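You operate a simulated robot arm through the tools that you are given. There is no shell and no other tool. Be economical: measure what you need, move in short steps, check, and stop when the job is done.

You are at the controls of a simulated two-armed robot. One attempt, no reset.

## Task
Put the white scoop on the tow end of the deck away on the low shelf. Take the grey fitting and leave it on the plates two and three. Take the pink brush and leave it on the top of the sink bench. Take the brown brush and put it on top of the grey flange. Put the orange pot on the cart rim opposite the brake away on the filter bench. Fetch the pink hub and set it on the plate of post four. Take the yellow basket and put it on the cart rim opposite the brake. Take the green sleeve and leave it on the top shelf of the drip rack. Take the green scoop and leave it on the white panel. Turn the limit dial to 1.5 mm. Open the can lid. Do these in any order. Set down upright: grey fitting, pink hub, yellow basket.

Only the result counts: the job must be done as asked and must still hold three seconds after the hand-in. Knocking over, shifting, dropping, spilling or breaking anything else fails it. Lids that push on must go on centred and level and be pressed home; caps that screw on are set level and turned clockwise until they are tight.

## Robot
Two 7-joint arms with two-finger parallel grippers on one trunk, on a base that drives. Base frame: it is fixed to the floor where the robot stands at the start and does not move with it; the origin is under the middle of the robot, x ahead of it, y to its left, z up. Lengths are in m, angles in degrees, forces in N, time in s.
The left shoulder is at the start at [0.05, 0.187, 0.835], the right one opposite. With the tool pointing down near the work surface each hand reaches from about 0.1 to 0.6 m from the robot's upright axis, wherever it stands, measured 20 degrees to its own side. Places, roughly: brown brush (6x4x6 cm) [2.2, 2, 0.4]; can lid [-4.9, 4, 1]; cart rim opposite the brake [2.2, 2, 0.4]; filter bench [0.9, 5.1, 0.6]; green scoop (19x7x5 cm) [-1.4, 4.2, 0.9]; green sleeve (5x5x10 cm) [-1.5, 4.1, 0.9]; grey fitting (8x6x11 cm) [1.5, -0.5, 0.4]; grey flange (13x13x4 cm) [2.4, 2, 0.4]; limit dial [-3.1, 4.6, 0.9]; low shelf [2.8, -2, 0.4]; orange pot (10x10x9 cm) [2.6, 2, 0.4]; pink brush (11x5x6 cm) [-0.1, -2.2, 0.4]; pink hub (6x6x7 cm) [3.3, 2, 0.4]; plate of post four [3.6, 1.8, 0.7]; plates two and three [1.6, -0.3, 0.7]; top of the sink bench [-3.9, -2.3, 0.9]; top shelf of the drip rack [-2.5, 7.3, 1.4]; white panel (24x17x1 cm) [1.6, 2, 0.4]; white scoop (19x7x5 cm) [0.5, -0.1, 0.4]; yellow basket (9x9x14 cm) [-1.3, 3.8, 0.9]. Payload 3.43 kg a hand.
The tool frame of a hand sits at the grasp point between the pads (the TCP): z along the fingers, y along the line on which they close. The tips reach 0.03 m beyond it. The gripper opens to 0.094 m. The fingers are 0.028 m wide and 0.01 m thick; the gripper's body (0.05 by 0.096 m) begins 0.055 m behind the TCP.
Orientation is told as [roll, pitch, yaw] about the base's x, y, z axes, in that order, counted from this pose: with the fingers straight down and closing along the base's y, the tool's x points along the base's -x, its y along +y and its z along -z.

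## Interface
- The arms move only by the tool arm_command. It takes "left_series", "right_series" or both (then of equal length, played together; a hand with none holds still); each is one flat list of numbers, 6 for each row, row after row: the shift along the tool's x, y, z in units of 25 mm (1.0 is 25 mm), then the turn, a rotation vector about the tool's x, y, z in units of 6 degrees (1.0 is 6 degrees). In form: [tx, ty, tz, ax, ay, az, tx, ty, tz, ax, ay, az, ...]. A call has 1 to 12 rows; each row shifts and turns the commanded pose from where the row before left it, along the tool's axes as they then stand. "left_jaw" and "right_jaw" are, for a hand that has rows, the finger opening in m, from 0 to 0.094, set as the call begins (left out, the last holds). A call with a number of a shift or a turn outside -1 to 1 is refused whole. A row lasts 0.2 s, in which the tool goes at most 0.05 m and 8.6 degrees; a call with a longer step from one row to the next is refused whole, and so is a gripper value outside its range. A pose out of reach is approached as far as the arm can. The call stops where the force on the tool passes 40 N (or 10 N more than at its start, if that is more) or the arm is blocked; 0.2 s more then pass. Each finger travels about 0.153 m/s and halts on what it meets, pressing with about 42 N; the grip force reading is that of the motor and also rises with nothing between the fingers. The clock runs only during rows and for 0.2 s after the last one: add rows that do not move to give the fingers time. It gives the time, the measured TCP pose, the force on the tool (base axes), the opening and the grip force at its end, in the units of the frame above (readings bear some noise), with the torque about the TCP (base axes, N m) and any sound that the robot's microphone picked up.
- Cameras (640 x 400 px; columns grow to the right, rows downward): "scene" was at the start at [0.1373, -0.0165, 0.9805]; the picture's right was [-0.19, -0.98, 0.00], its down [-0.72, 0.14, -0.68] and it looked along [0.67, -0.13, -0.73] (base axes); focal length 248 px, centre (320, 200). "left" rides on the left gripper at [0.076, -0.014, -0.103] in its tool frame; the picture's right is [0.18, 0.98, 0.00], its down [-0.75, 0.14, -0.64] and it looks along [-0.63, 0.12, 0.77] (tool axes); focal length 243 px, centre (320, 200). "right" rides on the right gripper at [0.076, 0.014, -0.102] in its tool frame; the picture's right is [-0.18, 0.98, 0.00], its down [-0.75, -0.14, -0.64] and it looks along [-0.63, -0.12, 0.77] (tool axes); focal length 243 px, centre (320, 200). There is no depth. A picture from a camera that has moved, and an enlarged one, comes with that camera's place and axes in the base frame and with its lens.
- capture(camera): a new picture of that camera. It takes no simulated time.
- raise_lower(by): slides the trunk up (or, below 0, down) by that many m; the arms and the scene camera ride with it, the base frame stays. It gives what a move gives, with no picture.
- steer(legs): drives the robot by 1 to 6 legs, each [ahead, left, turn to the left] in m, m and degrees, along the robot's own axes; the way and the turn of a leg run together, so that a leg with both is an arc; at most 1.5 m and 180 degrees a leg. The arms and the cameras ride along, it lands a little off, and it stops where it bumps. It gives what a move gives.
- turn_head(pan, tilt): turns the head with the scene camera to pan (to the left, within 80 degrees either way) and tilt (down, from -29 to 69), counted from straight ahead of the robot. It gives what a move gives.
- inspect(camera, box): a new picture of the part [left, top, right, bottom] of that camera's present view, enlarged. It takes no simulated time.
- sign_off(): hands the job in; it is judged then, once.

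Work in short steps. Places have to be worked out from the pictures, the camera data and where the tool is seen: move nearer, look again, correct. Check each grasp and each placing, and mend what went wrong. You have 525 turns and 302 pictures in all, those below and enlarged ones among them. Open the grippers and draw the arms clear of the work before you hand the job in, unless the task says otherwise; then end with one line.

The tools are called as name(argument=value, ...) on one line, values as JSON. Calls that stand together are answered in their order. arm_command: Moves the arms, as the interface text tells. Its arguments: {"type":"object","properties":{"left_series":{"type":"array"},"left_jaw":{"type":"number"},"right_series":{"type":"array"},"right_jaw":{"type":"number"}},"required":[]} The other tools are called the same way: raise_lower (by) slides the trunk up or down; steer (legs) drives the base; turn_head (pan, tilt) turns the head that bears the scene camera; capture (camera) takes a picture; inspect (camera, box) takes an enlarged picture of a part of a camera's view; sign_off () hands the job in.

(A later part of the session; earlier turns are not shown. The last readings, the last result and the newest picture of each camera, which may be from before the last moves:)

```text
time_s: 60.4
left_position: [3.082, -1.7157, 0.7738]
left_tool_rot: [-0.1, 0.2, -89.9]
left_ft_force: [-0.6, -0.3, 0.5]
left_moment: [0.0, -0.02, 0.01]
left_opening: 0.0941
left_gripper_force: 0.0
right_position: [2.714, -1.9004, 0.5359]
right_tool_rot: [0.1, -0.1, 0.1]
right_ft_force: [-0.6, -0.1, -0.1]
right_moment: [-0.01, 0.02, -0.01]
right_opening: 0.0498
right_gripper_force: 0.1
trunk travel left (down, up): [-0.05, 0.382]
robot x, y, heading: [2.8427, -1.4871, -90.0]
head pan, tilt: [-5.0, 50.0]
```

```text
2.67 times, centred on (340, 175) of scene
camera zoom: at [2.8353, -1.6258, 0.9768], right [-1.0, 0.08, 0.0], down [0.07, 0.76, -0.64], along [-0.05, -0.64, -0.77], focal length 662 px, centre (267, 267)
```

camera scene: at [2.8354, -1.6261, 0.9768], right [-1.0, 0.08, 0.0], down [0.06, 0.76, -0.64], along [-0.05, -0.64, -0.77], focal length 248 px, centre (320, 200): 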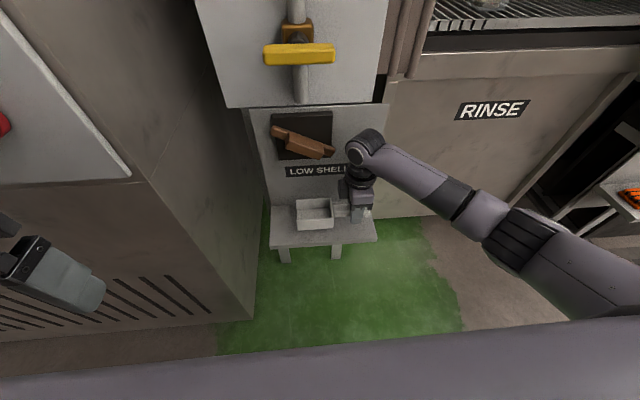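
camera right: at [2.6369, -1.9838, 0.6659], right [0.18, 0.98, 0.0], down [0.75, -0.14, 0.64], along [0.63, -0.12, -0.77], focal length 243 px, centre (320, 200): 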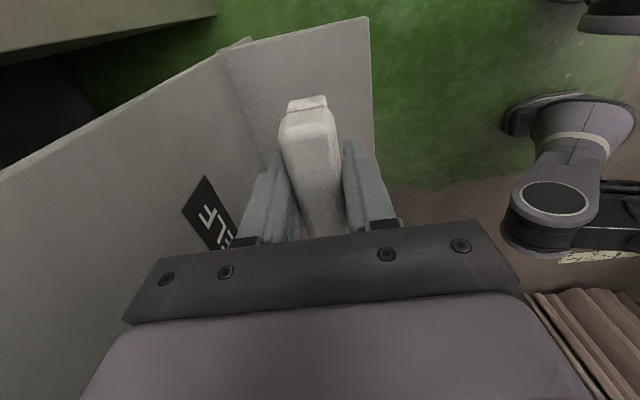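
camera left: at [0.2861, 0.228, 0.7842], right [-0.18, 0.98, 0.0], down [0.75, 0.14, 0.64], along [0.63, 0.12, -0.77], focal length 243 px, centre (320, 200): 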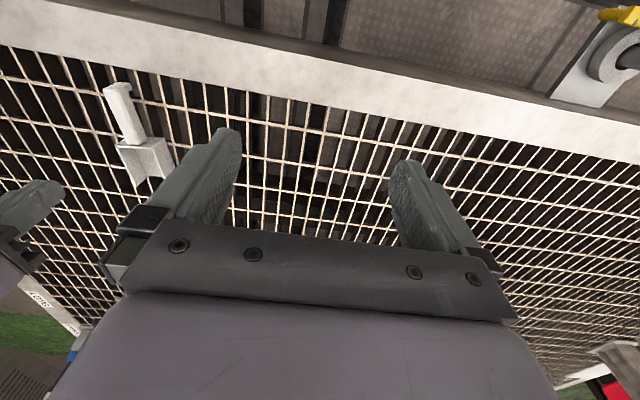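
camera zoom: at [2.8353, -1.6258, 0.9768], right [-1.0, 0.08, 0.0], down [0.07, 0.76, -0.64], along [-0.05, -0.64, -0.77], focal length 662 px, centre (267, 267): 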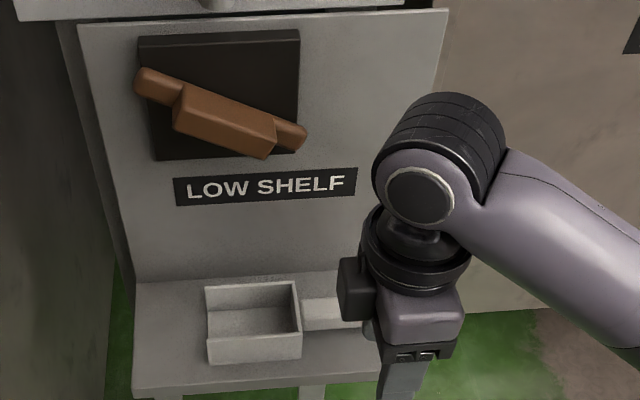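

The scoop is stowed. To restore the lever I back off, turn the right hand and point its closed fingers forward to lift the lever's low end.

steer(legs=[[-0.2, 0, 0]])

arm_command(right_series=[0, 0, 0, 0, 0, 1, 0, 0, 0, 0, 0, 1, 0, 0, 0, 0, 0, 1, 0, 0, 0, 0, 0, 1, 0, 0, 0, 0, 0, 1, 0, 0, 0, 0, 0, 1, 0, 0, 0, 0, 0, 1, 0, 0, 0, 0, 0, 1, 0, 0, 0, 0, 0, 1, 0, 0, 0, 0, 0, 1, 0, 0, 0, 0, 0, 1, 0, 0, 0, 0, 0, 1], right_jaw=0.0)

arm_command(right_series=[0, 0, 0, 0, 0, 1, 0, 0, 0, 0, 0, 1, 0, 0, 0, 0, 0, 1, 0, 0, 0, 0, -1, 0, 0, 0, 0, 0, -1, 0, 0, 0, 0, 0, -1, 0, 0, 0, 0, 0, -1, 0, 0, 0, 0, 0, -1, 0, 0, 0, 0, 0, -1, 0, 0, 0, 0, 0, -1, 0, 0, 0, 0, 0, -1, 0, 0, 0, 0, 0, -1, 0])

capture(camera="scene")

```text
time_s: 62.0
left_position: [3.0825, -1.5149, 0.7744]
left_tool_rot: [-0.1, 0.1, -89.6]
left_ft_force: [-0.1, 0.6, -0.7]
left_moment: [0.0, 0.0, 0.01]
left_opening: 0.094
left_gripper_force: 0.0
right_position: [2.7152, -1.7019, 0.5371]
right_tool_rot: [0.1, -0.1, 0.4]
right_ft_force: [-0.2, -0.5, -0.3]
right_moment: [0.0, 0.02, 0.03]
right_opening: 0.0499
right_gripper_force: 0.0
trunk travel left (down, up): [-0.05, 0.382]
robot x, y, heading: [2.8416, -1.2894, -89.6]
head pan, tilt: [-5.0, 50.0]
```

```text
time_s: 64.6
left_position: [3.0817, -1.5148, 0.7734]
left_tool_rot: [0.0, 0.1, -89.6]
left_ft_force: [0.6, 0.4, -0.4]
left_moment: [0.01, 0.0, -0.01]
left_opening: 0.0941
left_gripper_force: 0.0
right_position: [2.7151, -1.701, 0.5362]
right_tool_rot: [0.1, 0.1, -71.7]
right_ft_force: [-0.3, -0.4, -1.0]
right_moment: [0.01, 0.04, 0.0]
right_opening: 0.0
right_gripper_force: 32.7
trunk travel left (down, up): [-0.05, 0.382]
robot x, y, heading: [2.8374, -1.2889, -89.8]
head pan, tilt: [-5.0, 50.0]
```

```text
time_s: 67.2
left_position: [3.0824, -1.5151, 0.7734]
left_tool_rot: [-0.1, 0.2, -89.6]
left_ft_force: [-0.7, -0.5, -0.2]
left_moment: [-0.03, 0.03, -0.04]
left_opening: 0.094
left_gripper_force: 0.0
right_position: [2.7147, -1.701, 0.5358]
right_tool_rot: [0.1, -54.0, -89.7]
right_ft_force: [-0.1, 1.0, -0.3]
right_moment: [-0.02, -0.01, -0.02]
right_opening: 0.0
right_gripper_force: 33.0
trunk travel left (down, up): [-0.05, 0.382]
robot x, y, heading: [2.8383, -1.2886, -90.1]
head pan, tilt: [-5.0, 50.0]
```

```text
273 pictures are left
camera scene: at [2.835, -1.4262, 0.9768], right [-1.0, 0.08, 0.0], down [0.06, 0.76, -0.64], along [-0.05, -0.64, -0.77], focal length 248 px, centre (320, 200)
```

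scene: 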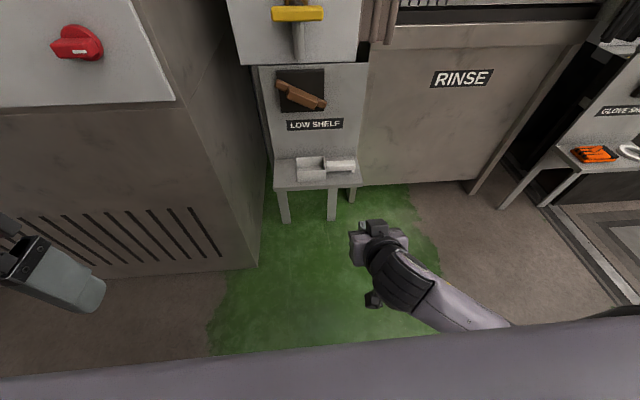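

Pitching works. I finish the pitch and approach to just in front of and below the lever's low end.

arm_command(right_series=[0, 0, 0, 0, -1, 0, 0, 0, 0, 0, -1, 0, 0, 0, 0, 0, -1, 0, 0, 0, 0, 0, -1, 0, 0, 0, 0, 0, -1, 0])

arm_command(right_series=[-0.35, 0.35, 0.9, 0, 0, 0, -0.35, 0.35, 0.9, 0, 0, 0, -0.35, 0.35, 0.9, 0, 0, 0, -0.35, 0.35, 0.9, 0, 0, 0, -0.35, 0.35, 0.9, 0, 0, 0, -0.35, 0.35, 0.9, 0, 0, 0, -0.35, 0.35, 0.9, 0, 0, 0, -0.35, 0.35, 0.9, 0, 0, 0, 0, 0, 0.9, 0, 0, 0, 0, 0, 0.9, 0, 0, 0])

inspect(camera="scene", box=[240, 40, 400, 200])

capture(camera="right")

```text
time_s: 68.6
left_position: [3.0868, -1.5115, 0.7759]
left_tool_rot: [-0.5, -0.3, -89.6]
left_ft_force: [0.2, -0.6, -0.1]
left_moment: [-0.03, 0.02, -0.01]
left_opening: 0.0938
left_gripper_force: 0.0
right_position: [2.7111, -1.7088, 0.588]
right_tool_rot: [81.9, -88.0, -171.9]
right_ft_force: [0.0, 0.3, 0.0]
right_moment: [-0.01, -0.02, 0.03]
right_opening: 0.0
right_gripper_force: 33.6
trunk travel left (down, up): [-0.05, 0.382]
robot x, y, heading: [2.8425, -1.2877, -89.5]
head pan, tilt: [-5.0, 50.0]
stopped in row 5 (right hand): the arm was blocked; the commanded pose is now the measured one
```

```text
time_s: 69.5
left_position: [3.0854, -1.5097, 0.7771]
left_tool_rot: [-0.5, -0.6, -89.6]
left_ft_force: [0.5, 0.2, 0.1]
left_moment: [-0.01, -0.01, -0.01]
left_opening: 0.094
left_gripper_force: 0.1
right_position: [2.6954, -1.776, 0.6013]
right_tool_rot: [-92.9, -82.7, 2.8]
right_ft_force: [0.0, -0.3, 0.9]
right_moment: [0.0, 0.0, 0.0]
right_opening: 0.0
right_gripper_force: 32.9
trunk travel left (down, up): [-0.05, 0.382]
robot x, y, heading: [2.8393, -1.2917, -89.7]
head pan, tilt: [-5.0, 50.0]
stopped in row 4 (right hand): the arm was blocked; the commanded pose is now the measured one
```

```text
2.50 times, centred on (320, 120) of scene
camera zoom: at [2.8405, -1.4185, 0.9817], right [-1.0, 0.08, 0.01], down [0.06, 0.76, -0.65], along [-0.06, -0.65, -0.76], focal length 620 px, centre (320, 400)
```

zoom: 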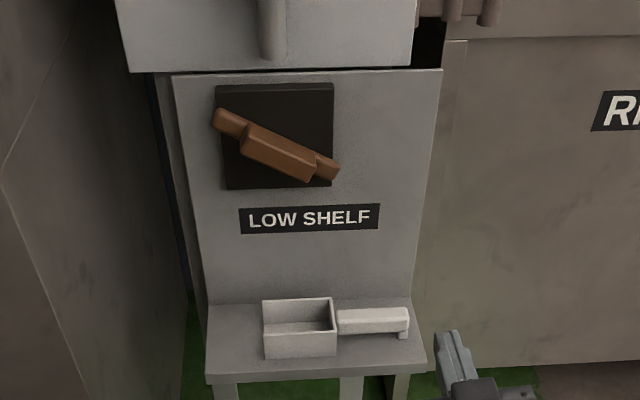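

```text
271 pictures are left
camera right: at [2.7002, -1.6726, 0.5232], right [1.0, 0.0, 0.06], down [-0.04, 0.65, 0.76], along [-0.04, -0.76, 0.65], focal length 243 px, centre (320, 200)
```

right: 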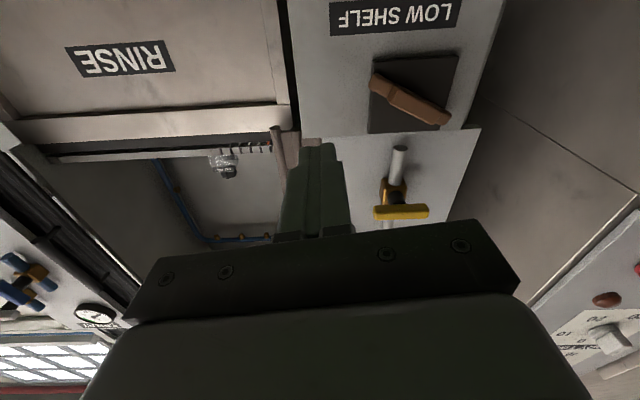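

The arm blocks itself at full pitch. A 55° pitch is enough to hook under the lever; I pitch back and raise the hand a bit.

arm_command(right_series=[0, 0, 0, 0, 1, 0, 0, 0, 0, 0, 1, 0, 0, 0, 0, 0, 1, 0, 0, 0, 0, 0, 1, 0, 0, 0, 0, 0, 1, 0, 0, 0, 0, 0, 0.5, 0])

capture(camera="scene")

```text
time_s: 71.1
left_position: [3.0827, -1.5148, 0.7742]
left_tool_rot: [0.2, 0.1, -89.6]
left_ft_force: [0.2, 0.6, 1.1]
left_moment: [-0.02, 0.0, -0.04]
left_opening: 0.094
left_gripper_force: 0.1
right_position: [2.6527, -1.7773, 0.5555]
right_tool_rot: [-24.5, -51.5, -71.0]
right_ft_force: [0.6, -0.7, -0.4]
right_moment: [-0.03, 0.04, 0.05]
right_opening: 0.0
right_gripper_force: 33.1
trunk travel left (down, up): [-0.05, 0.382]
robot x, y, heading: [2.8367, -1.2915, -89.4]
head pan, tilt: [-5.0, 50.0]
stopped in row 6 (right hand): the arm was blocked; the commanded pose is now the measured one
```

```text
270 pictures are left
camera scene: at [2.8339, -1.4262, 0.9758], right [-1.0, 0.08, 0.0], down [0.06, 0.76, -0.64], along [-0.05, -0.64, -0.77], focal length 248 px, centre (320, 200)
```

scene: 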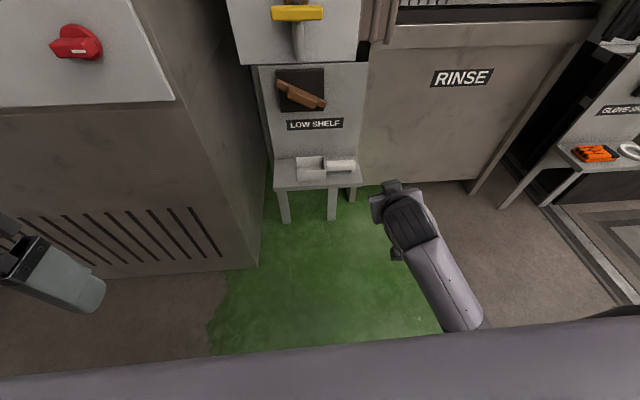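

The elbow is likely jammed against the body. I extend the hand outward and up to free it.

arm_command(right_series=[-0.9, 0.25, 0.57, 0, 0, 0, -0.9, 0.25, 0.57, 0, 0, 0, -0.9, 0.25, 0.57, 0, 0, 0, -0.9, 0.25, 0.57, 0, 0, 0, -0.9, 0.25, 0.57, 0, 0, 0, -0.9, 0.25, 0.57, 0, 0, 0])

capture(camera="scene")

```text
time_s: 72.0
left_position: [3.0817, -1.5155, 0.7723]
left_tool_rot: [0.1, 0.1, -89.6]
left_ft_force: [-0.5, 0.1, 0.2]
left_moment: [0.0, -0.02, 0.0]
left_opening: 0.0941
left_gripper_force: 0.1
right_position: [2.6195, -1.8671, 0.5746]
right_tool_rot: [-35.1, -48.7, -66.0]
right_ft_force: [-0.4, 0.4, 0.1]
right_moment: [-0.01, -0.01, 0.03]
right_opening: 0.0
right_gripper_force: 32.8
trunk travel left (down, up): [-0.05, 0.382]
robot x, y, heading: [2.8425, -1.2879, -89.7]
head pan, tilt: [-5.0, 50.0]
stopped in row 4 (right hand): the arm was blocked; the commanded pose is now the measured one
```

```text
269 pictures are left
camera scene: at [2.8347, -1.4263, 0.976], right [-1.0, 0.08, 0.0], down [0.06, 0.76, -0.64], along [-0.05, -0.64, -0.77], focal length 248 px, centre (320, 200)
```

scene: 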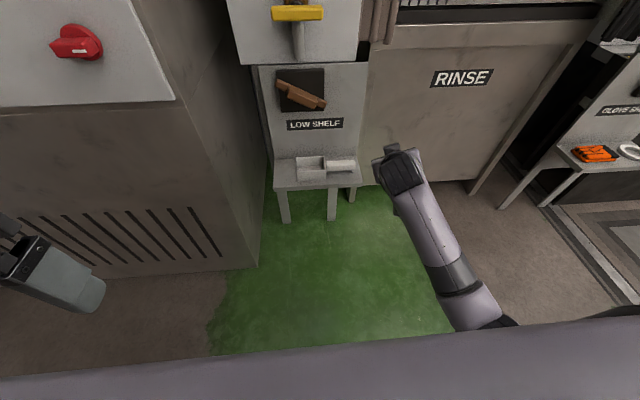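

The wrist has twisted near a singular pose. I unroll it and lower the fingers back toward vertical.

arm_command(right_series=[0, 0, 0, 0, 0.5, 0.8, 0, 0, 0, 0, 0.5, 0.8, 0, 0, 0, 0, 0.5, 0.8, 0, 0, 0, 0, 0.5, 0.8, 0, 0, 0, 0, 0.5, 0.8, 0, 0, 0, 0, 0.8, 0.4])

arm_command(right_series=[0, 0, 0, 0, 1, 0, 0, 0, 0, 0, 1, 0, 0, 0, 0, 0, 1, 0, 0, 0, 0, 0, 1, 0])

```text
time_s: 73.0
left_position: [3.0816, -1.5154, 0.774]
left_tool_rot: [0.1, 0.1, -89.6]
left_ft_force: [-0.2, 0.5, 0.7]
left_moment: [-0.01, -0.06, 0.0]
left_opening: 0.0939
left_gripper_force: 0.1
right_position: [2.5492, -1.8613, 0.5679]
right_tool_rot: [-24.4, -45.3, -91.6]
right_ft_force: [0.3, 0.1, 0.1]
right_moment: [-0.02, -0.01, 0.0]
right_opening: 0.0
right_gripper_force: 33.2
trunk travel left (down, up): [-0.05, 0.382]
robot x, y, heading: [2.8397, -1.2924, -89.5]
head pan, tilt: [-5.0, 50.0]
stopped in row 4 (right hand): the arm was blocked; the commanded pose is now the measured one
```

```text
time_s: 74.0
left_position: [3.0813, -1.5149, 0.7735]
left_tool_rot: [0.0, 0.0, -89.6]
left_ft_force: [-0.4, 1.0, 0.2]
left_moment: [0.0, -0.04, 0.0]
left_opening: 0.0941
left_gripper_force: 0.1
right_position: [2.552, -1.8612, 0.5676]
right_tool_rot: [-18.1, -22.7, -102.0]
right_ft_force: [0.5, 0.1, 0.1]
right_moment: [-0.01, -0.02, -0.02]
right_opening: 0.0001
right_gripper_force: 33.0
trunk travel left (down, up): [-0.05, 0.382]
robot x, y, heading: [2.8354, -1.2911, -89.6]
head pan, tilt: [-5.0, 50.0]
```

Free again. I level the roll, then shift toward x≈2.78.

arm_command(right_series=[0, 0, 0, -1, 0, 0, 0, 0, 0, -1, 0, 0, 0, 0, 0, -1, 0, 0, 0, 0, 0, 0, 0, -1, 0, 0, 0, 0, 0, -1])

arm_command(right_series=[0, 1, 0, 0, 0, 0, 0, 1, 0, 0, 0, 0, 0, 1, 0, 0, 0, 0, 0, 1, 0, 0, 0, 0, 0, 1, 0, 0, 0, 0, 0, 1, 0, 0, 0, 0, 0, 1, 0, 0, 0, 0, 0, 1, 0, 0, 0, 0])

capture(camera="scene")

```text
time_s: 75.2
left_position: [3.0808, -1.515, 0.7735]
left_tool_rot: [0.0, 0.1, -89.6]
left_ft_force: [0.0, 0.1, 0.8]
left_moment: [0.0, 0.01, -0.02]
left_opening: 0.094
left_gripper_force: 0.1
right_position: [2.5493, -1.8615, 0.5677]
right_tool_rot: [-5.2, -22.3, -89.0]
right_ft_force: [-0.5, 0.5, 0.4]
right_moment: [0.02, -0.02, 0.03]
right_opening: 0.0
right_gripper_force: 32.7
trunk travel left (down, up): [-0.05, 0.382]
robot x, y, heading: [2.835, -1.2875, -89.4]
head pan, tilt: [-5.0, 50.0]
```

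```text
time_s: 77.2
left_position: [3.0815, -1.5155, 0.7726]
left_tool_rot: [0.0, 0.1, -89.5]
left_ft_force: [0.2, -0.6, -0.7]
left_moment: [0.0, 0.0, -0.02]
left_opening: 0.0939
left_gripper_force: 0.1
right_position: [2.7248, -1.8688, 0.5435]
right_tool_rot: [-7.4, -21.9, -89.9]
right_ft_force: [0.7, 0.0, -0.3]
right_moment: [0.01, 0.01, 0.02]
right_opening: 0.0
right_gripper_force: 32.9
trunk travel left (down, up): [-0.05, 0.382]
robot x, y, heading: [2.8366, -1.2915, -89.7]
head pan, tilt: [-5.0, 50.0]
stopped in row 8 (right hand): the arm was blocked; the commanded pose is now the measured one
```

```text
268 pictures are left
camera scene: at [2.8349, -1.426, 0.9768], right [-1.0, 0.08, 0.0], down [0.06, 0.76, -0.64], along [-0.05, -0.64, -0.77], focal length 248 px, centre (320, 200)
```

scene: 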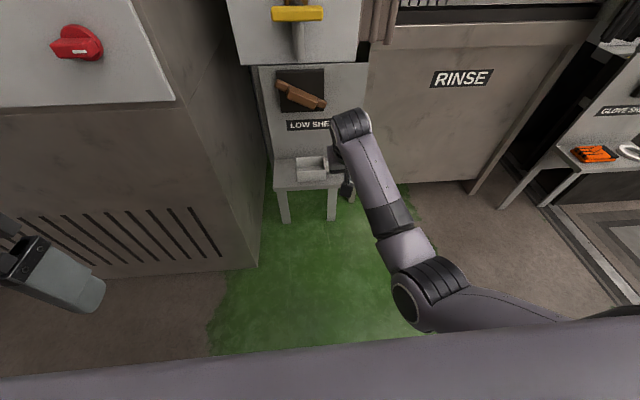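

The arm dislikes reaching inward. I shift the base 0.15 left so the target lies on the right arm's own side, then pitch the fingers forward.

steer(legs=[[-0.08, 0.17, 0]])

arm_command(right_series=[0, 0, 0, -0.6, -1, 0, 0, 0, 0, -0.6, -1, 0, 0, 0, 0, 0, -1, 0, 0, 0, 0, 0, -1, 0, 0, 0, 0, 0, -1, 0])

capture(camera="scene")

```text
time_s: 78.7
left_position: [3.2486, -1.4375, 0.7734]
left_tool_rot: [0.0, 0.0, -89.7]
left_ft_force: [-0.6, -0.5, 0.0]
left_moment: [0.0, -0.03, 0.02]
left_opening: 0.0937
left_gripper_force: 0.2
right_position: [2.891, -1.7882, 0.5443]
right_tool_rot: [-7.5, -22.0, -90.1]
right_ft_force: [-1.3, -0.9, 1.4]
right_moment: [-0.03, -0.03, 0.0]
right_opening: 0.0003
right_gripper_force: 32.9
trunk travel left (down, up): [-0.05, 0.382]
robot x, y, heading: [3.0063, -1.2107, -89.9]
head pan, tilt: [-5.0, 50.0]
```

```text
time_s: 80.1
left_position: [3.2499, -1.435, 0.7752]
left_tool_rot: [-0.3, -0.4, -89.7]
left_ft_force: [0.4, -0.3, 0.0]
left_moment: [0.0, -0.01, 0.0]
left_opening: 0.0939
left_gripper_force: 0.0
right_position: [2.8895, -1.8006, 0.5714]
right_tool_rot: [-2.9, -55.0, -87.3]
right_ft_force: [0.4, 0.4, -0.1]
right_moment: [0.01, 0.01, 0.0]
right_opening: 0.0
right_gripper_force: 33.0
trunk travel left (down, up): [-0.05, 0.382]
robot x, y, heading: [3.0072, -1.2078, -89.7]
head pan, tilt: [-5.0, 50.0]
stopped in row 5 (right hand): the arm was blocked; the commanded pose is now the measured one
```

```text
267 pictures are left
camera scene: at [3.0051, -1.343, 0.9793], right [-1.0, 0.08, 0.01], down [0.06, 0.76, -0.65], along [-0.06, -0.65, -0.76], focal length 248 px, centre (320, 200)
```

scene: 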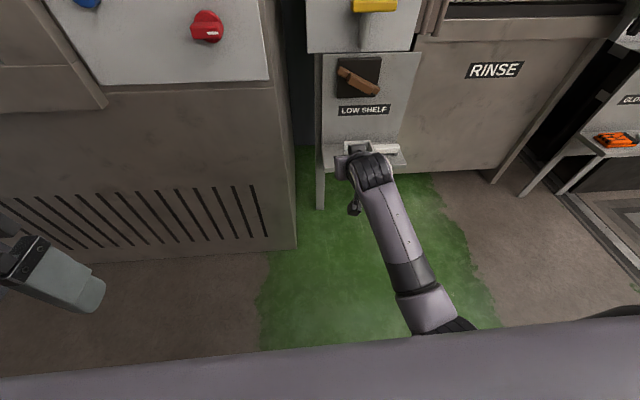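

The low elbow seems to press on the base. I raise the trunk 0.1, then bring the hand to just in front of and below the lever's end.

raise_lower(by=0.1)

arm_command(right_series=[0, -0.53, 0.93, 0, 0, 0, 0, -0.53, 0.93, 0, 0, 0, 0, -0.53, 0.93, 0, 0, 0, 0, -0.53, 0.93, 0, 0, 0, 0, -0.53, 0.93, 0, 0, 0, 0, -0.53, 0.93, 0, 0, 0, 0, -0.53, 0.93, 0, 0, 0, 0, -0.53, 0.93, 0, 0, 0])

inspect(camera="scene", box=[280, 20, 440, 180])

capture(camera="right")

```text
time_s: 81.5
left_position: [3.249, -1.4369, 0.8746]
left_tool_rot: [0.0, 0.1, -89.7]
left_ft_force: [0.1, 0.0, -0.1]
left_moment: [0.0, 0.02, 0.0]
left_opening: 0.094
left_gripper_force: 0.0
right_position: [2.8859, -1.8003, 0.6628]
right_tool_rot: [-2.2, -54.3, -87.7]
right_ft_force: [0.6, 0.1, 1.1]
right_moment: [0.0, -0.01, 0.0]
right_opening: 0.0
right_gripper_force: 33.2
trunk travel left (down, up): [-0.15, 0.282]
robot x, y, heading: [3.0092, -1.2097, -89.8]
head pan, tilt: [-5.0, 50.0]
```

```text
time_s: 83.3
left_position: [3.2479, -1.436, 0.8738]
left_tool_rot: [0.0, 0.1, -89.6]
left_ft_force: [-0.1, 0.1, 0.0]
left_moment: [-0.03, -0.01, 0.0]
left_opening: 0.094
left_gripper_force: 0.2
right_position: [2.7876, -1.9432, 0.5634]
right_tool_rot: [-2.1, -54.5, -87.9]
right_ft_force: [0.3, 0.4, -0.3]
right_moment: [0.03, 0.02, 0.0]
right_opening: 0.0
right_gripper_force: 33.2
right hand out of reach, approached as far as the arm can: row 8
trunk travel left (down, up): [-0.15, 0.282]
robot x, y, heading: [3.0029, -1.2131, -90.0]
head pan, tilt: [-5.0, 50.0]
```

```text
2.50 times, centred on (360, 100) of scene
camera zoom: at [3.0012, -1.3469, 1.0768], right [-1.0, 0.08, 0.0], down [0.06, 0.76, -0.64], along [-0.05, -0.64, -0.77], focal length 620 px, centre (220, 450)
```

zoom: 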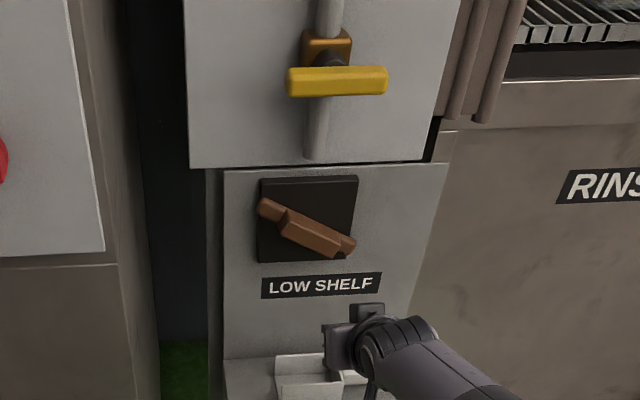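

```text
265 pictures are left
camera right: at [2.8007, -1.8123, 0.5617], right [0.99, -0.1, 0.13], down [-0.12, 0.08, 0.99], along [-0.11, -0.99, 0.07], focal length 243 px, centre (320, 200)
```

right: 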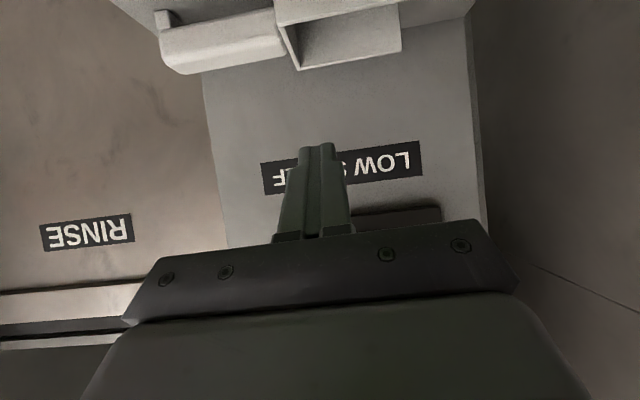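

Finger is under the lever's right end. I drive 0.075 ahead, then use the trunk to lift vertically.

steer(legs=[[0.075, 0, 0]])

raise_lower(by=0.04)

inspect(camera="scene", box=[280, 40, 440, 200])

```text
time_s: 84.3
left_position: [3.2497, -1.5123, 0.8749]
left_tool_rot: [-0.1, 0.0, -89.6]
left_ft_force: [0.0, -0.3, -0.3]
left_moment: [0.01, -0.01, 0.02]
left_opening: 0.0939
left_gripper_force: 0.0
right_position: [2.7895, -2.0159, 0.564]
right_tool_rot: [-2.2, -54.4, -87.7]
right_ft_force: [0.0, 0.2, 0.5]
right_moment: [-0.01, 0.03, -0.01]
right_opening: 0.0002
right_gripper_force: 33.7
trunk travel left (down, up): [-0.15, 0.282]
robot x, y, heading: [3.0118, -1.2825, -89.6]
head pan, tilt: [-5.0, 50.0]
```

```text
time_s: 85.1
left_position: [3.2487, -1.5119, 0.9134]
left_tool_rot: [-0.1, 0.1, -89.6]
left_ft_force: [-0.1, -0.4, 0.1]
left_moment: [0.01, -0.03, 0.02]
left_opening: 0.0941
left_gripper_force: 0.1
right_position: [2.7903, -2.017, 0.6036]
right_tool_rot: [-2.2, -54.4, -87.7]
right_ft_force: [-0.3, 0.0, 0.4]
right_moment: [0.01, 0.0, -0.01]
right_opening: 0.0
right_gripper_force: 33.5
trunk travel left (down, up): [-0.19, 0.242]
robot x, y, heading: [3.0049, -1.2836, -89.6]
head pan, tilt: [-5.0, 50.0]
```

```text
2.50 times, centred on (360, 120) of scene
camera zoom: at [3.002, -1.4225, 1.1168], right [-1.0, 0.08, 0.0], down [0.06, 0.76, -0.64], along [-0.05, -0.64, -0.77], focal length 620 px, centre (220, 400)
```

zoom: 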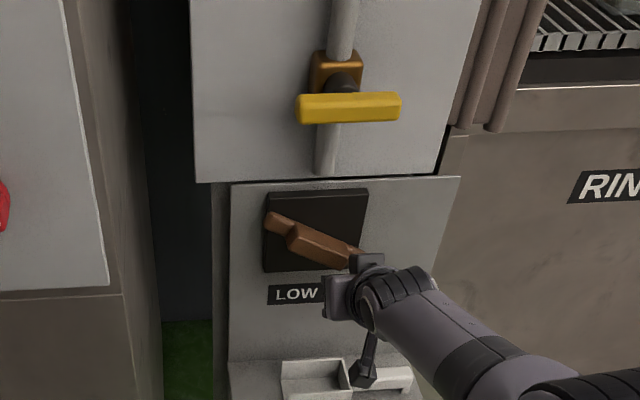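

Just about in contact. I lift 2 cm more and look.

raise_lower(by=0.022)

inspect(camera="scene", box=[330, 90, 430, 170])

```text
time_s: 85.8
left_position: [3.2495, -1.5111, 0.9356]
left_tool_rot: [0.0, 0.1, -89.5]
left_ft_force: [0.3, -0.1, 0.8]
left_moment: [-0.01, 0.01, 0.0]
left_opening: 0.0942
left_gripper_force: 0.2
right_position: [2.7891, -2.0174, 0.6256]
right_tool_rot: [-2.2, -54.3, -87.6]
right_ft_force: [0.0, 0.3, 0.0]
right_moment: [-0.03, -0.01, 0.02]
right_opening: 0.0001
right_gripper_force: 32.6
trunk travel left (down, up): [-0.212, 0.22]
robot x, y, heading: [3.0069, -1.284, -89.4]
head pan, tilt: [-5.0, 50.0]
```

```text
5.00 times, centred on (380, 130) of scene
camera zoom: at [3.0019, -1.4225, 1.1388], right [-1.0, 0.08, 0.0], down [0.06, 0.76, -0.64], along [-0.05, -0.64, -0.77], focal length 1241 px, centre (20, 550)
```

zoom: 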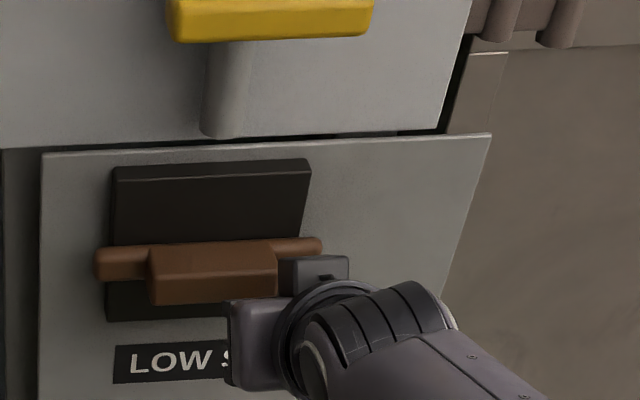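

The lever is level again. I lower off it and back away.

raise_lower(by=-0.05)

steer(legs=[[-0.3, 0, 0]])

inspect(camera="scene", box=[300, 20, 440, 200])

```text
time_s: 86.7
left_position: [3.2497, -1.5111, 0.886]
left_tool_rot: [0.0, 0.0, -89.7]
left_ft_force: [-0.2, 0.8, 0.5]
left_moment: [-0.01, -0.03, -0.01]
left_opening: 0.0938
left_gripper_force: 0.1
right_position: [2.7898, -2.0162, 0.5752]
right_tool_rot: [-2.2, -54.4, -87.7]
right_ft_force: [-0.6, 0.3, 0.3]
right_moment: [0.02, -0.02, 0.0]
right_opening: 0.0
right_gripper_force: 33.3
trunk travel left (down, up): [-0.162, 0.27]
robot x, y, heading: [3.0097, -1.2826, -89.5]
head pan, tilt: [-5.0, 50.0]
```

```text
time_s: 88.8
left_position: [3.2463, -1.2079, 0.8853]
left_tool_rot: [0.0, 0.1, -89.7]
left_ft_force: [-0.8, -0.1, -0.1]
left_moment: [0.01, -0.01, 0.0]
left_opening: 0.094
left_gripper_force: 0.0
right_position: [2.7873, -1.712, 0.5759]
right_tool_rot: [-2.1, -54.3, -87.8]
right_ft_force: [-0.6, -0.3, 0.2]
right_moment: [0.0, 0.01, 0.0]
right_opening: 0.0
right_gripper_force: 33.5
trunk travel left (down, up): [-0.162, 0.27]
robot x, y, heading: [3.0056, -0.9847, -89.7]
head pan, tilt: [-5.0, 50.0]
```

```text
2.22 times, centred on (370, 110) of scene
camera zoom: at [3.0, -1.1189, 1.0888], right [-1.0, 0.08, 0.0], down [0.06, 0.76, -0.64], along [-0.05, -0.64, -0.77], focal length 552 px, centre (209, 400)
```

zoom: 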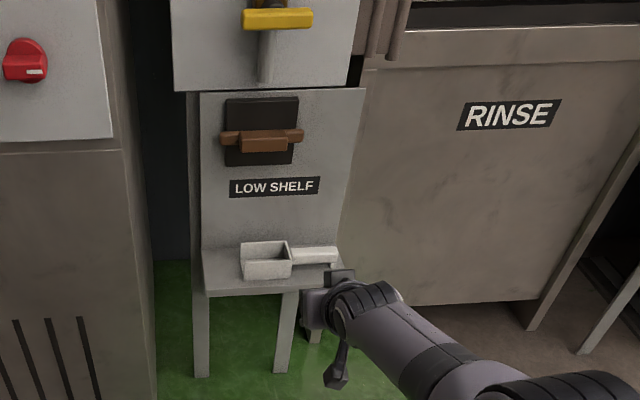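

Scoop and lever are both fine. I bring the right hand back to pointing down, then drive over to the grey fitting.

arm_command(right_series=[0, 0, -0.6, 0, 1, 0, 0, 0, -0.6, 0, 1, 0, 0, 0, -0.6, 0, 1, 0, 0, 0, -0.6, 0, 1, 0, 0, 0, 0, 0, 1, 0, 0, 0, 0, 0, 1, 0, 0, 0, 0, 0, 1, 0, 0, 0, 0, 0, 1, 0, 0, 0, 0, 0, 1, 0])

steer(legs=[[0.2, -1.45, 0], [0, 0, 90], [0, 0, 90]])

turn_head(pan=0, tilt=40)

capture(camera="scene")

```text
time_s: 90.8
left_position: [3.2469, -1.2084, 0.8861]
left_tool_rot: [0.1, 0.1, -89.7]
left_ft_force: [-0.7, -0.1, 0.4]
left_moment: [0.02, 0.04, 0.0]
left_opening: 0.0942
left_gripper_force: 0.1
right_position: [2.7819, -1.5995, 0.6323]
right_tool_rot: [-1.3, -0.6, -89.6]
right_ft_force: [-0.1, -0.4, -0.1]
right_moment: [-0.01, 0.02, 0.01]
right_opening: 0.0
right_gripper_force: 33.0
right hand out of reach, approached as far as the arm can: row 6, 7, 8, 9
trunk travel left (down, up): [-0.162, 0.27]
robot x, y, heading: [3.006, -0.9821, -89.7]
head pan, tilt: [-5.0, 50.0]
```

```text
time_s: 105.8
left_position: [1.2956, -0.9212, 0.8852]
left_tool_rot: [0.0, 0.0, 85.8]
left_ft_force: [-0.2, -0.2, -0.5]
left_moment: [-0.03, 0.02, 0.0]
left_opening: 0.0939
left_gripper_force: 0.0
right_position: [1.7866, -0.5647, 0.6326]
right_tool_rot: [-1.3, -0.7, 86.1]
right_ft_force: [-0.6, 0.1, 0.1]
right_moment: [0.03, 0.01, -0.04]
right_opening: 0.0002
right_gripper_force: 33.0
trunk travel left (down, up): [-0.162, 0.27]
robot x, y, heading: [1.519, -1.1641, 86.0]
head pan, tilt: [-5.0, 50.0]
```

```text
time_s: 106.5
left_position: [1.2949, -0.9207, 0.8857]
left_tool_rot: [-0.1, 0.1, 85.9]
left_ft_force: [-0.3, 0.4, -0.5]
left_moment: [0.03, -0.01, 0.03]
left_opening: 0.0942
left_gripper_force: 0.1
right_position: [1.7871, -0.5644, 0.6336]
right_tool_rot: [-1.3, -0.7, 86.0]
right_ft_force: [-0.2, 0.2, -0.2]
right_moment: [0.0, 0.03, 0.02]
right_opening: 0.0001
right_gripper_force: 32.9
trunk travel left (down, up): [-0.162, 0.27]
robot x, y, heading: [1.5186, -1.1633, 85.7]
head pan, tilt: [0.0, 40.0]
```

```text
261 pictures are left
camera scene: at [1.5306, -1.0226, 1.1029], right [1.0, -0.07, 0.0], down [-0.05, -0.64, -0.77], along [0.05, 0.76, -0.64], focal length 248 px, centre (320, 200)
```

scene: 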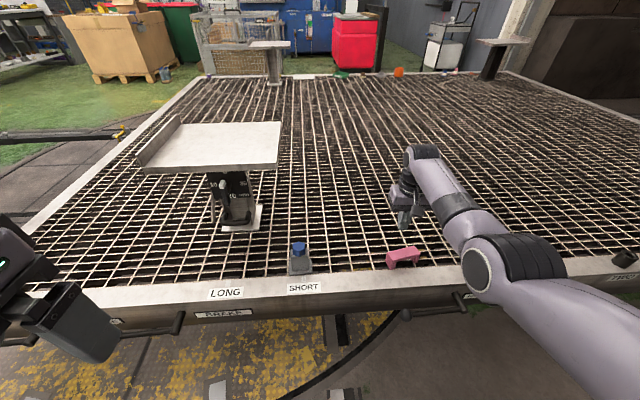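

The grey fitting with blue top stands at (1.495, −0.495). I need to identify "plates two and three"; I move the right arm aside and zoom.

arm_command(right_series=[0.9, -0.3, -0.5, 0, 0, 0, 0.9, -0.3, -0.5, 0, 0, 0, 0.9, -0.3, -0.5, 0, 0, 0, 0.9, -0.3, -0.5, 0, 0, 0, 0.9, -0.3, -0.5, 0, 0, 0, 0.9, -0.3, -0.5, 0, 0, 0, 0.9, -0.3, 0, 0, 0, 0, 0.9, -0.3, 0, 0, 0, 0], right_jaw=0.09)

turn_head(pan=-20, tilt=25)

capture(camera="scene")

turn_head(pan=20, tilt=40)

inspect(camera="scene", box=[240, 100, 440, 300])

```text
time_s: 108.5
left_position: [1.2951, -0.9195, 0.8857]
left_tool_rot: [0.1, 0.0, 86.0]
left_ft_force: [-0.6, 0.0, 0.6]
left_moment: [0.04, 0.0, 0.02]
left_opening: 0.0938
left_gripper_force: 0.0
right_position: [1.9039, -0.7223, 0.6964]
right_tool_rot: [-5.4, -2.6, 81.8]
right_ft_force: [-0.2, 0.5, 0.2]
right_moment: [-0.01, 0.01, 0.0]
right_opening: 0.0898
right_gripper_force: 0.0
right hand out of reach, approached as far as the arm can: row 6, 7, 8
trunk travel left (down, up): [-0.162, 0.27]
robot x, y, heading: [1.5158, -1.1653, 85.6]
head pan, tilt: [0.0, 40.0]
stopped in row 8 (right hand): the arm was blocked; the commanded pose is now the measured one
```

```text
time_s: 109.3
left_position: [1.2967, -0.9209, 0.8856]
left_tool_rot: [0.0, 0.1, 86.0]
left_ft_force: [0.2, 0.2, -1.0]
left_moment: [0.03, -0.02, 0.0]
left_opening: 0.094
left_gripper_force: 0.1
right_position: [1.9023, -0.7225, 0.6966]
right_tool_rot: [-5.4, -2.7, 81.9]
right_ft_force: [-0.6, 0.0, 0.3]
right_moment: [-0.01, -0.02, -0.03]
right_opening: 0.09
right_gripper_force: 0.0
trunk travel left (down, up): [-0.162, 0.27]
robot x, y, heading: [1.5216, -1.1639, 86.0]
head pan, tilt: [-20.0, 25.0]
```

```text
260 pictures are left
camera scene: at [1.5621, -1.0233, 1.1262], right [0.91, -0.41, 0.0], down [-0.17, -0.39, -0.91], along [0.37, 0.83, -0.42], focal length 248 px, centre (320, 200)
```

scene: 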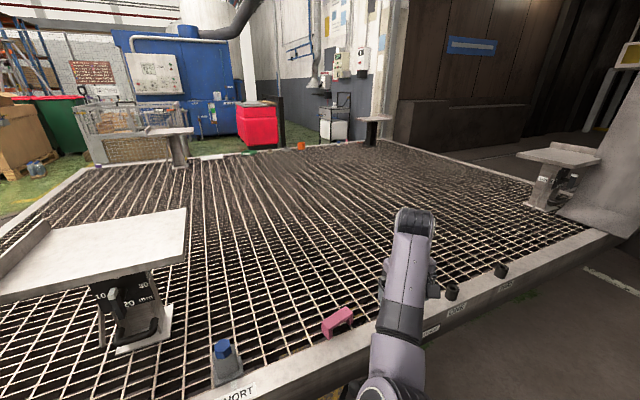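

```text
time_s: 110.4
left_position: [1.2961, -0.92, 0.8868]
left_tool_rot: [0.0, 0.2, 85.9]
left_ft_force: [-0.4, 0.3, -0.8]
left_moment: [0.01, 0.0, 0.02]
left_opening: 0.0939
left_gripper_force: 0.1
right_position: [1.9044, -0.7238, 0.6955]
right_tool_rot: [-5.3, -2.6, 81.9]
right_ft_force: [-0.5, 0.6, 0.6]
right_moment: [-0.01, -0.01, 0.02]
right_opening: 0.0901
right_gripper_force: 0.1
trunk travel left (down, up): [-0.162, 0.27]
robot x, y, heading: [1.5193, -1.1663, 86.0]
head pan, tilt: [20.0, 40.0]
```

```text
2.00 times, centred on (340, 200) of scene
camera zoom: at [1.5013, -1.0256, 1.103], right [0.96, 0.27, 0.0], down [0.18, -0.62, -0.77], along [-0.21, 0.74, -0.64], focal length 496 px, centre (280, 200)
```

zoom: 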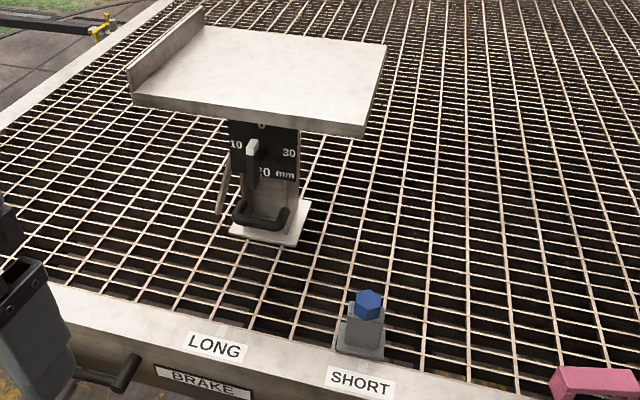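

Plate two (on post TWO) spans x 1.06–1.44, y −0.38–0, z≈0.7, and is nearest the stated spot. I zoom on the fitting and drive nearer so the left hand can take it.

steer(legs=[[0, 0, 4], [0.18, -0.14, 0]])

turn_head(pan=15, tilt=50)

capture(camera="scene")

inspect(camera="scene", box=[220, 130, 380, 230])

```text
time_s: 112.6
left_position: [1.4176, -0.7555, 0.886]
left_tool_rot: [-0.1, 0.0, 90.5]
left_ft_force: [0.1, -0.1, 0.2]
left_moment: [0.01, -0.04, 0.02]
left_opening: 0.0939
left_gripper_force: 0.0
right_position: [2.0073, -0.5122, 0.696]
right_tool_rot: [-5.4, -2.5, 86.3]
right_ft_force: [-0.6, 0.5, -0.4]
right_moment: [-0.01, 0.0, -0.02]
right_opening: 0.0898
right_gripper_force: 0.0
trunk travel left (down, up): [-0.162, 0.27]
robot x, y, heading: [1.6578, -0.9851, 90.2]
head pan, tilt: [20.0, 40.0]
```

```text
time_s: 113.3
left_position: [1.4182, -0.7565, 0.8853]
left_tool_rot: [-0.1, 0.1, 90.4]
left_ft_force: [0.3, -0.4, 0.6]
left_moment: [0.03, 0.02, 0.01]
left_opening: 0.0942
left_gripper_force: 0.0
right_position: [2.0098, -0.5127, 0.6964]
right_tool_rot: [-5.5, -2.6, 86.3]
right_ft_force: [0.1, 0.2, -0.1]
right_moment: [-0.01, 0.01, -0.02]
right_opening: 0.09
right_gripper_force: 0.0
trunk travel left (down, up): [-0.162, 0.27]
robot x, y, heading: [1.6626, -0.9823, 90.5]
head pan, tilt: [15.0, 50.0]
```

```text
258 pictures are left
camera scene: at [1.6397, -0.851, 1.0888], right [0.96, 0.27, 0.0], down [0.2, -0.74, -0.64], along [-0.17, 0.62, -0.77], focal length 248 px, centre (320, 200)
```

scene: 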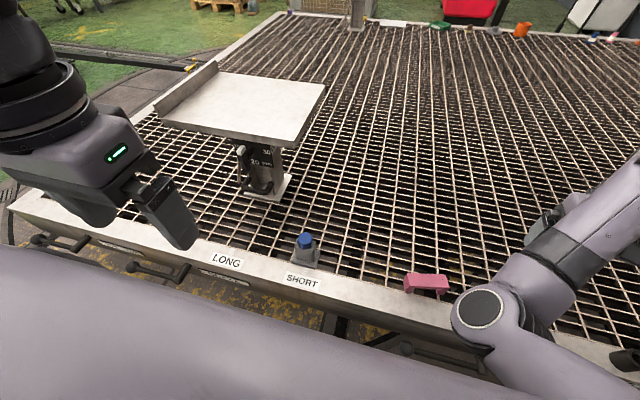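

```text
4.00 times, centred on (300, 180) of scene
camera zoom: at [1.6397, -0.851, 1.0888], right [0.96, 0.27, 0.0], down [0.2, -0.74, -0.64], along [-0.17, 0.62, -0.77], focal length 993 px, centre (400, 280)
```

zoom: 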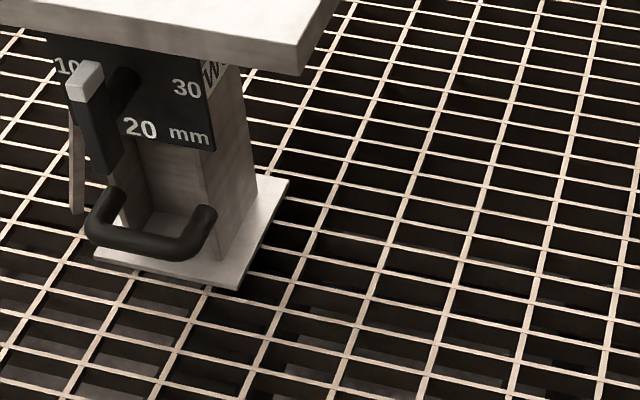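

I bring the left hand above the fitting and look with its camera.

arm_command(left_series=[-0.9, -0.28, 0.6, 0, 0, 0, -0.9, -0.28, 0.6, 0, 0, 0, -0.9, -0.28, 0.6, 0, 0, 0, -0.9, -0.28, 0.6, 0, 0, 0, -0.9, -0.28, 0.6, 0, 0, 0, -0.9, -0.28, 0.6, 0, 0, 0, -0.9, -0.28, 0.6, 0, 0, 0, -0.9, -0.28, 0.6, 0, 0, 0, -0.9, -0.28, 0.6, 0, 0, 0, -0.9, -0.28, 0.6, 0, 0, 0, -0.9, -0.28, 0.6, 0, 0, 0])

capture(camera="left")

inspect(camera="scene", box=[240, 180, 400, 300])

```text
time_s: 115.7
left_position: [1.4939, -0.5058, 0.7234]
left_tool_rot: [0.1, 0.0, 90.3]
left_ft_force: [-0.1, 0.4, -0.2]
left_moment: [0.0, -0.02, 0.0]
left_opening: 0.094
left_gripper_force: 0.1
right_position: [2.008, -0.5118, 0.697]
right_tool_rot: [-5.5, -2.6, 86.3]
right_ft_force: [0.3, -0.2, -1.0]
right_moment: [-0.02, -0.01, 0.0]
right_opening: 0.0899
right_gripper_force: 0.0
trunk travel left (down, up): [-0.162, 0.27]
robot x, y, heading: [1.6603, -0.9794, 90.6]
head pan, tilt: [15.0, 50.0]
```

```text
256 pictures are left
camera left: at [1.5076, -0.5817, 0.8248], right [-0.98, -0.19, 0.0], down [-0.15, 0.75, 0.64], along [-0.12, 0.63, -0.77], focal length 243 px, centre (320, 200)
```

left: 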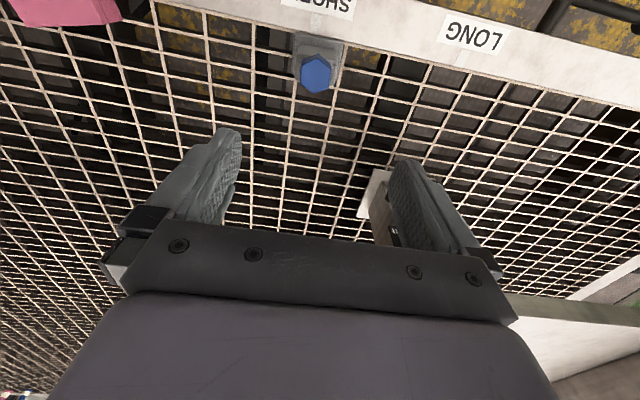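

```text
3.33 times, centred on (320, 240) of scene
camera zoom: at [1.6397, -0.8511, 1.0888], right [0.96, 0.27, 0.0], down [0.2, -0.74, -0.64], along [-0.17, 0.62, -0.77], focal length 827 px, centre (320, 67)
```

zoom: 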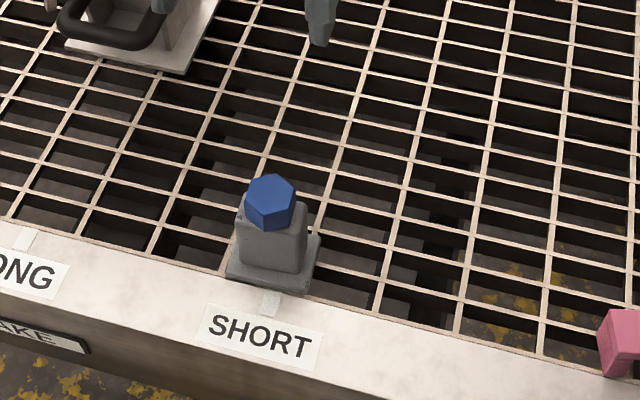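

Fitting's axis is at about (1.498, −0.50). I align and descend most of the way.

arm_command(left_series=[-0.24, -0.16, 1, 0, 0, 0, 0, 0, 1, 0, 0, 0, 0, 0, 1, 0, 0, 0, 0, 0, 1, 0, 0, 0, 0, 0, 1, 0, 0, 0, 0, 0, 1, 0, 0, 0, 0, 0, 1, 0, 0, 0, 0, 0, 1, 0, 0, 0, 0, 0, 1, 0, 0, 0])

capture(camera="left")

inspect(camera="scene", box=[240, 180, 400, 300])

```text
time_s: 117.7
left_position: [1.4947, -0.5025, 0.4946]
left_tool_rot: [0.1, -0.1, 90.4]
left_ft_force: [0.4, -0.4, 0.2]
left_moment: [-0.01, -0.02, 0.0]
left_opening: 0.094
left_gripper_force: 0.0
right_position: [2.008, -0.5111, 0.6948]
right_tool_rot: [-5.5, -2.5, 86.3]
right_ft_force: [-0.1, 0.3, 0.0]
right_moment: [-0.01, -0.02, 0.0]
right_opening: 0.0901
right_gripper_force: 0.0
trunk travel left (down, up): [-0.162, 0.27]
robot x, y, heading: [1.6545, -0.9813, 90.1]
head pan, tilt: [15.0, 50.0]
```

```text
254 pictures are left
camera left: at [1.5088, -0.5789, 0.5968], right [-0.98, -0.19, 0.0], down [-0.15, 0.75, 0.64], along [-0.12, 0.63, -0.77], focal length 243 px, centre (320, 200)
```

left: 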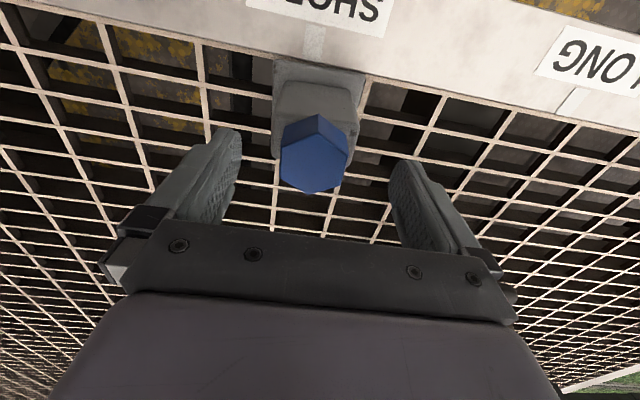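

```text
3.33 times, centred on (320, 240) of scene
camera zoom: at [1.6397, -0.8511, 1.0888], right [0.96, 0.27, 0.0], down [0.2, -0.74, -0.64], along [-0.17, 0.62, -0.77], focal length 827 px, centre (320, 67)
```

zoom: 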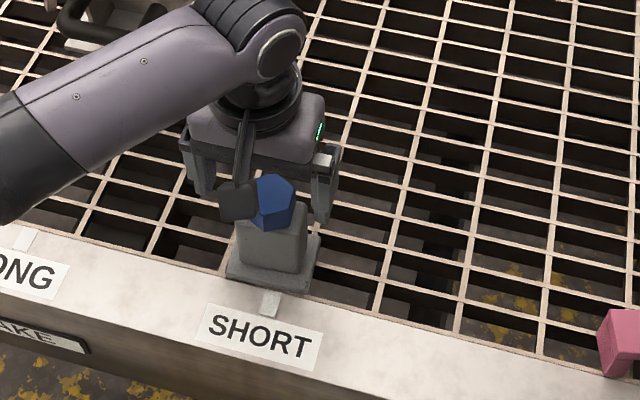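

Centred within a few mm. I descend to z≈0.42 and close.

arm_command(left_series=[0.06, -0.17, 0.5, 0, 0, 0, 0, 0, 0.5, 0, 0, 0, 0, 0, 0.5, 0, 0, 0, 0, 0, 0.5, 0, 0, 0, 0, 0, 0.5, 0, 0, 0, 0, 0, 0.45, 0, 0, 0])

arm_command(left_series=[0, 0, 0, 0, 0, 0, 0, 0, 0, 0, 0, 0, 0, 0, 0, 0, 0, 0], left_jaw=0.0)

inspect(camera="scene", box=[240, 180, 400, 300])

```text
time_s: 119.1
left_position: [1.501, -0.5027, 0.4199]
left_tool_rot: [0.0, 0.0, 90.4]
left_ft_force: [0.2, -0.1, 0.3]
left_moment: [0.03, 0.03, -0.03]
left_opening: 0.0941
left_gripper_force: 0.1
right_position: [2.0086, -0.5122, 0.6968]
right_tool_rot: [-5.5, -2.5, 86.3]
right_ft_force: [0.1, 0.0, -0.2]
right_moment: [-0.04, -0.01, -0.01]
right_opening: 0.0898
right_gripper_force: 0.2
trunk travel left (down, up): [-0.162, 0.27]
robot x, y, heading: [1.6587, -0.9815, 90.6]
head pan, tilt: [15.0, 50.0]
```

```text
time_s: 119.9
left_position: [1.4998, -0.5037, 0.4219]
left_tool_rot: [0.0, 0.1, 90.3]
left_ft_force: [-1.5, 1.3, 0.7]
left_moment: [-0.02, 0.1, -0.07]
left_opening: 0.0641
left_gripper_force: 41.6
right_position: [2.0099, -0.5127, 0.6966]
right_tool_rot: [-5.5, -2.5, 86.3]
right_ft_force: [-0.8, 0.7, -0.2]
right_moment: [0.02, -0.02, -0.04]
right_opening: 0.0899
right_gripper_force: 0.0
trunk travel left (down, up): [-0.162, 0.27]
robot x, y, heading: [1.6595, -0.985, 90.4]
head pan, tilt: [15.0, 50.0]
```

```text
3.33 times, centred on (320, 240) of scene
camera zoom: at [1.6397, -0.851, 1.0888], right [0.96, 0.27, 0.0], down [0.2, -0.74, -0.64], along [-0.17, 0.62, -0.77], focal length 827 px, centre (320, 67)
```

zoom: 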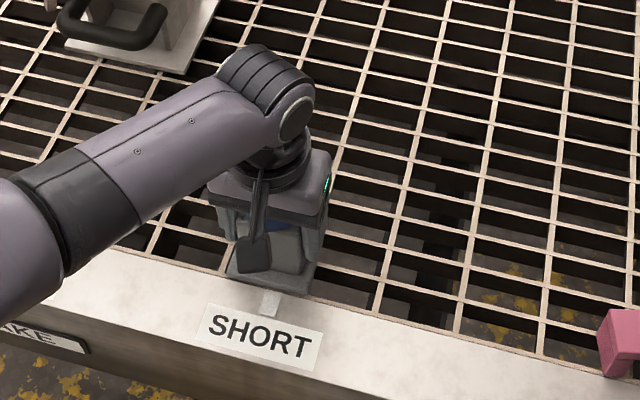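

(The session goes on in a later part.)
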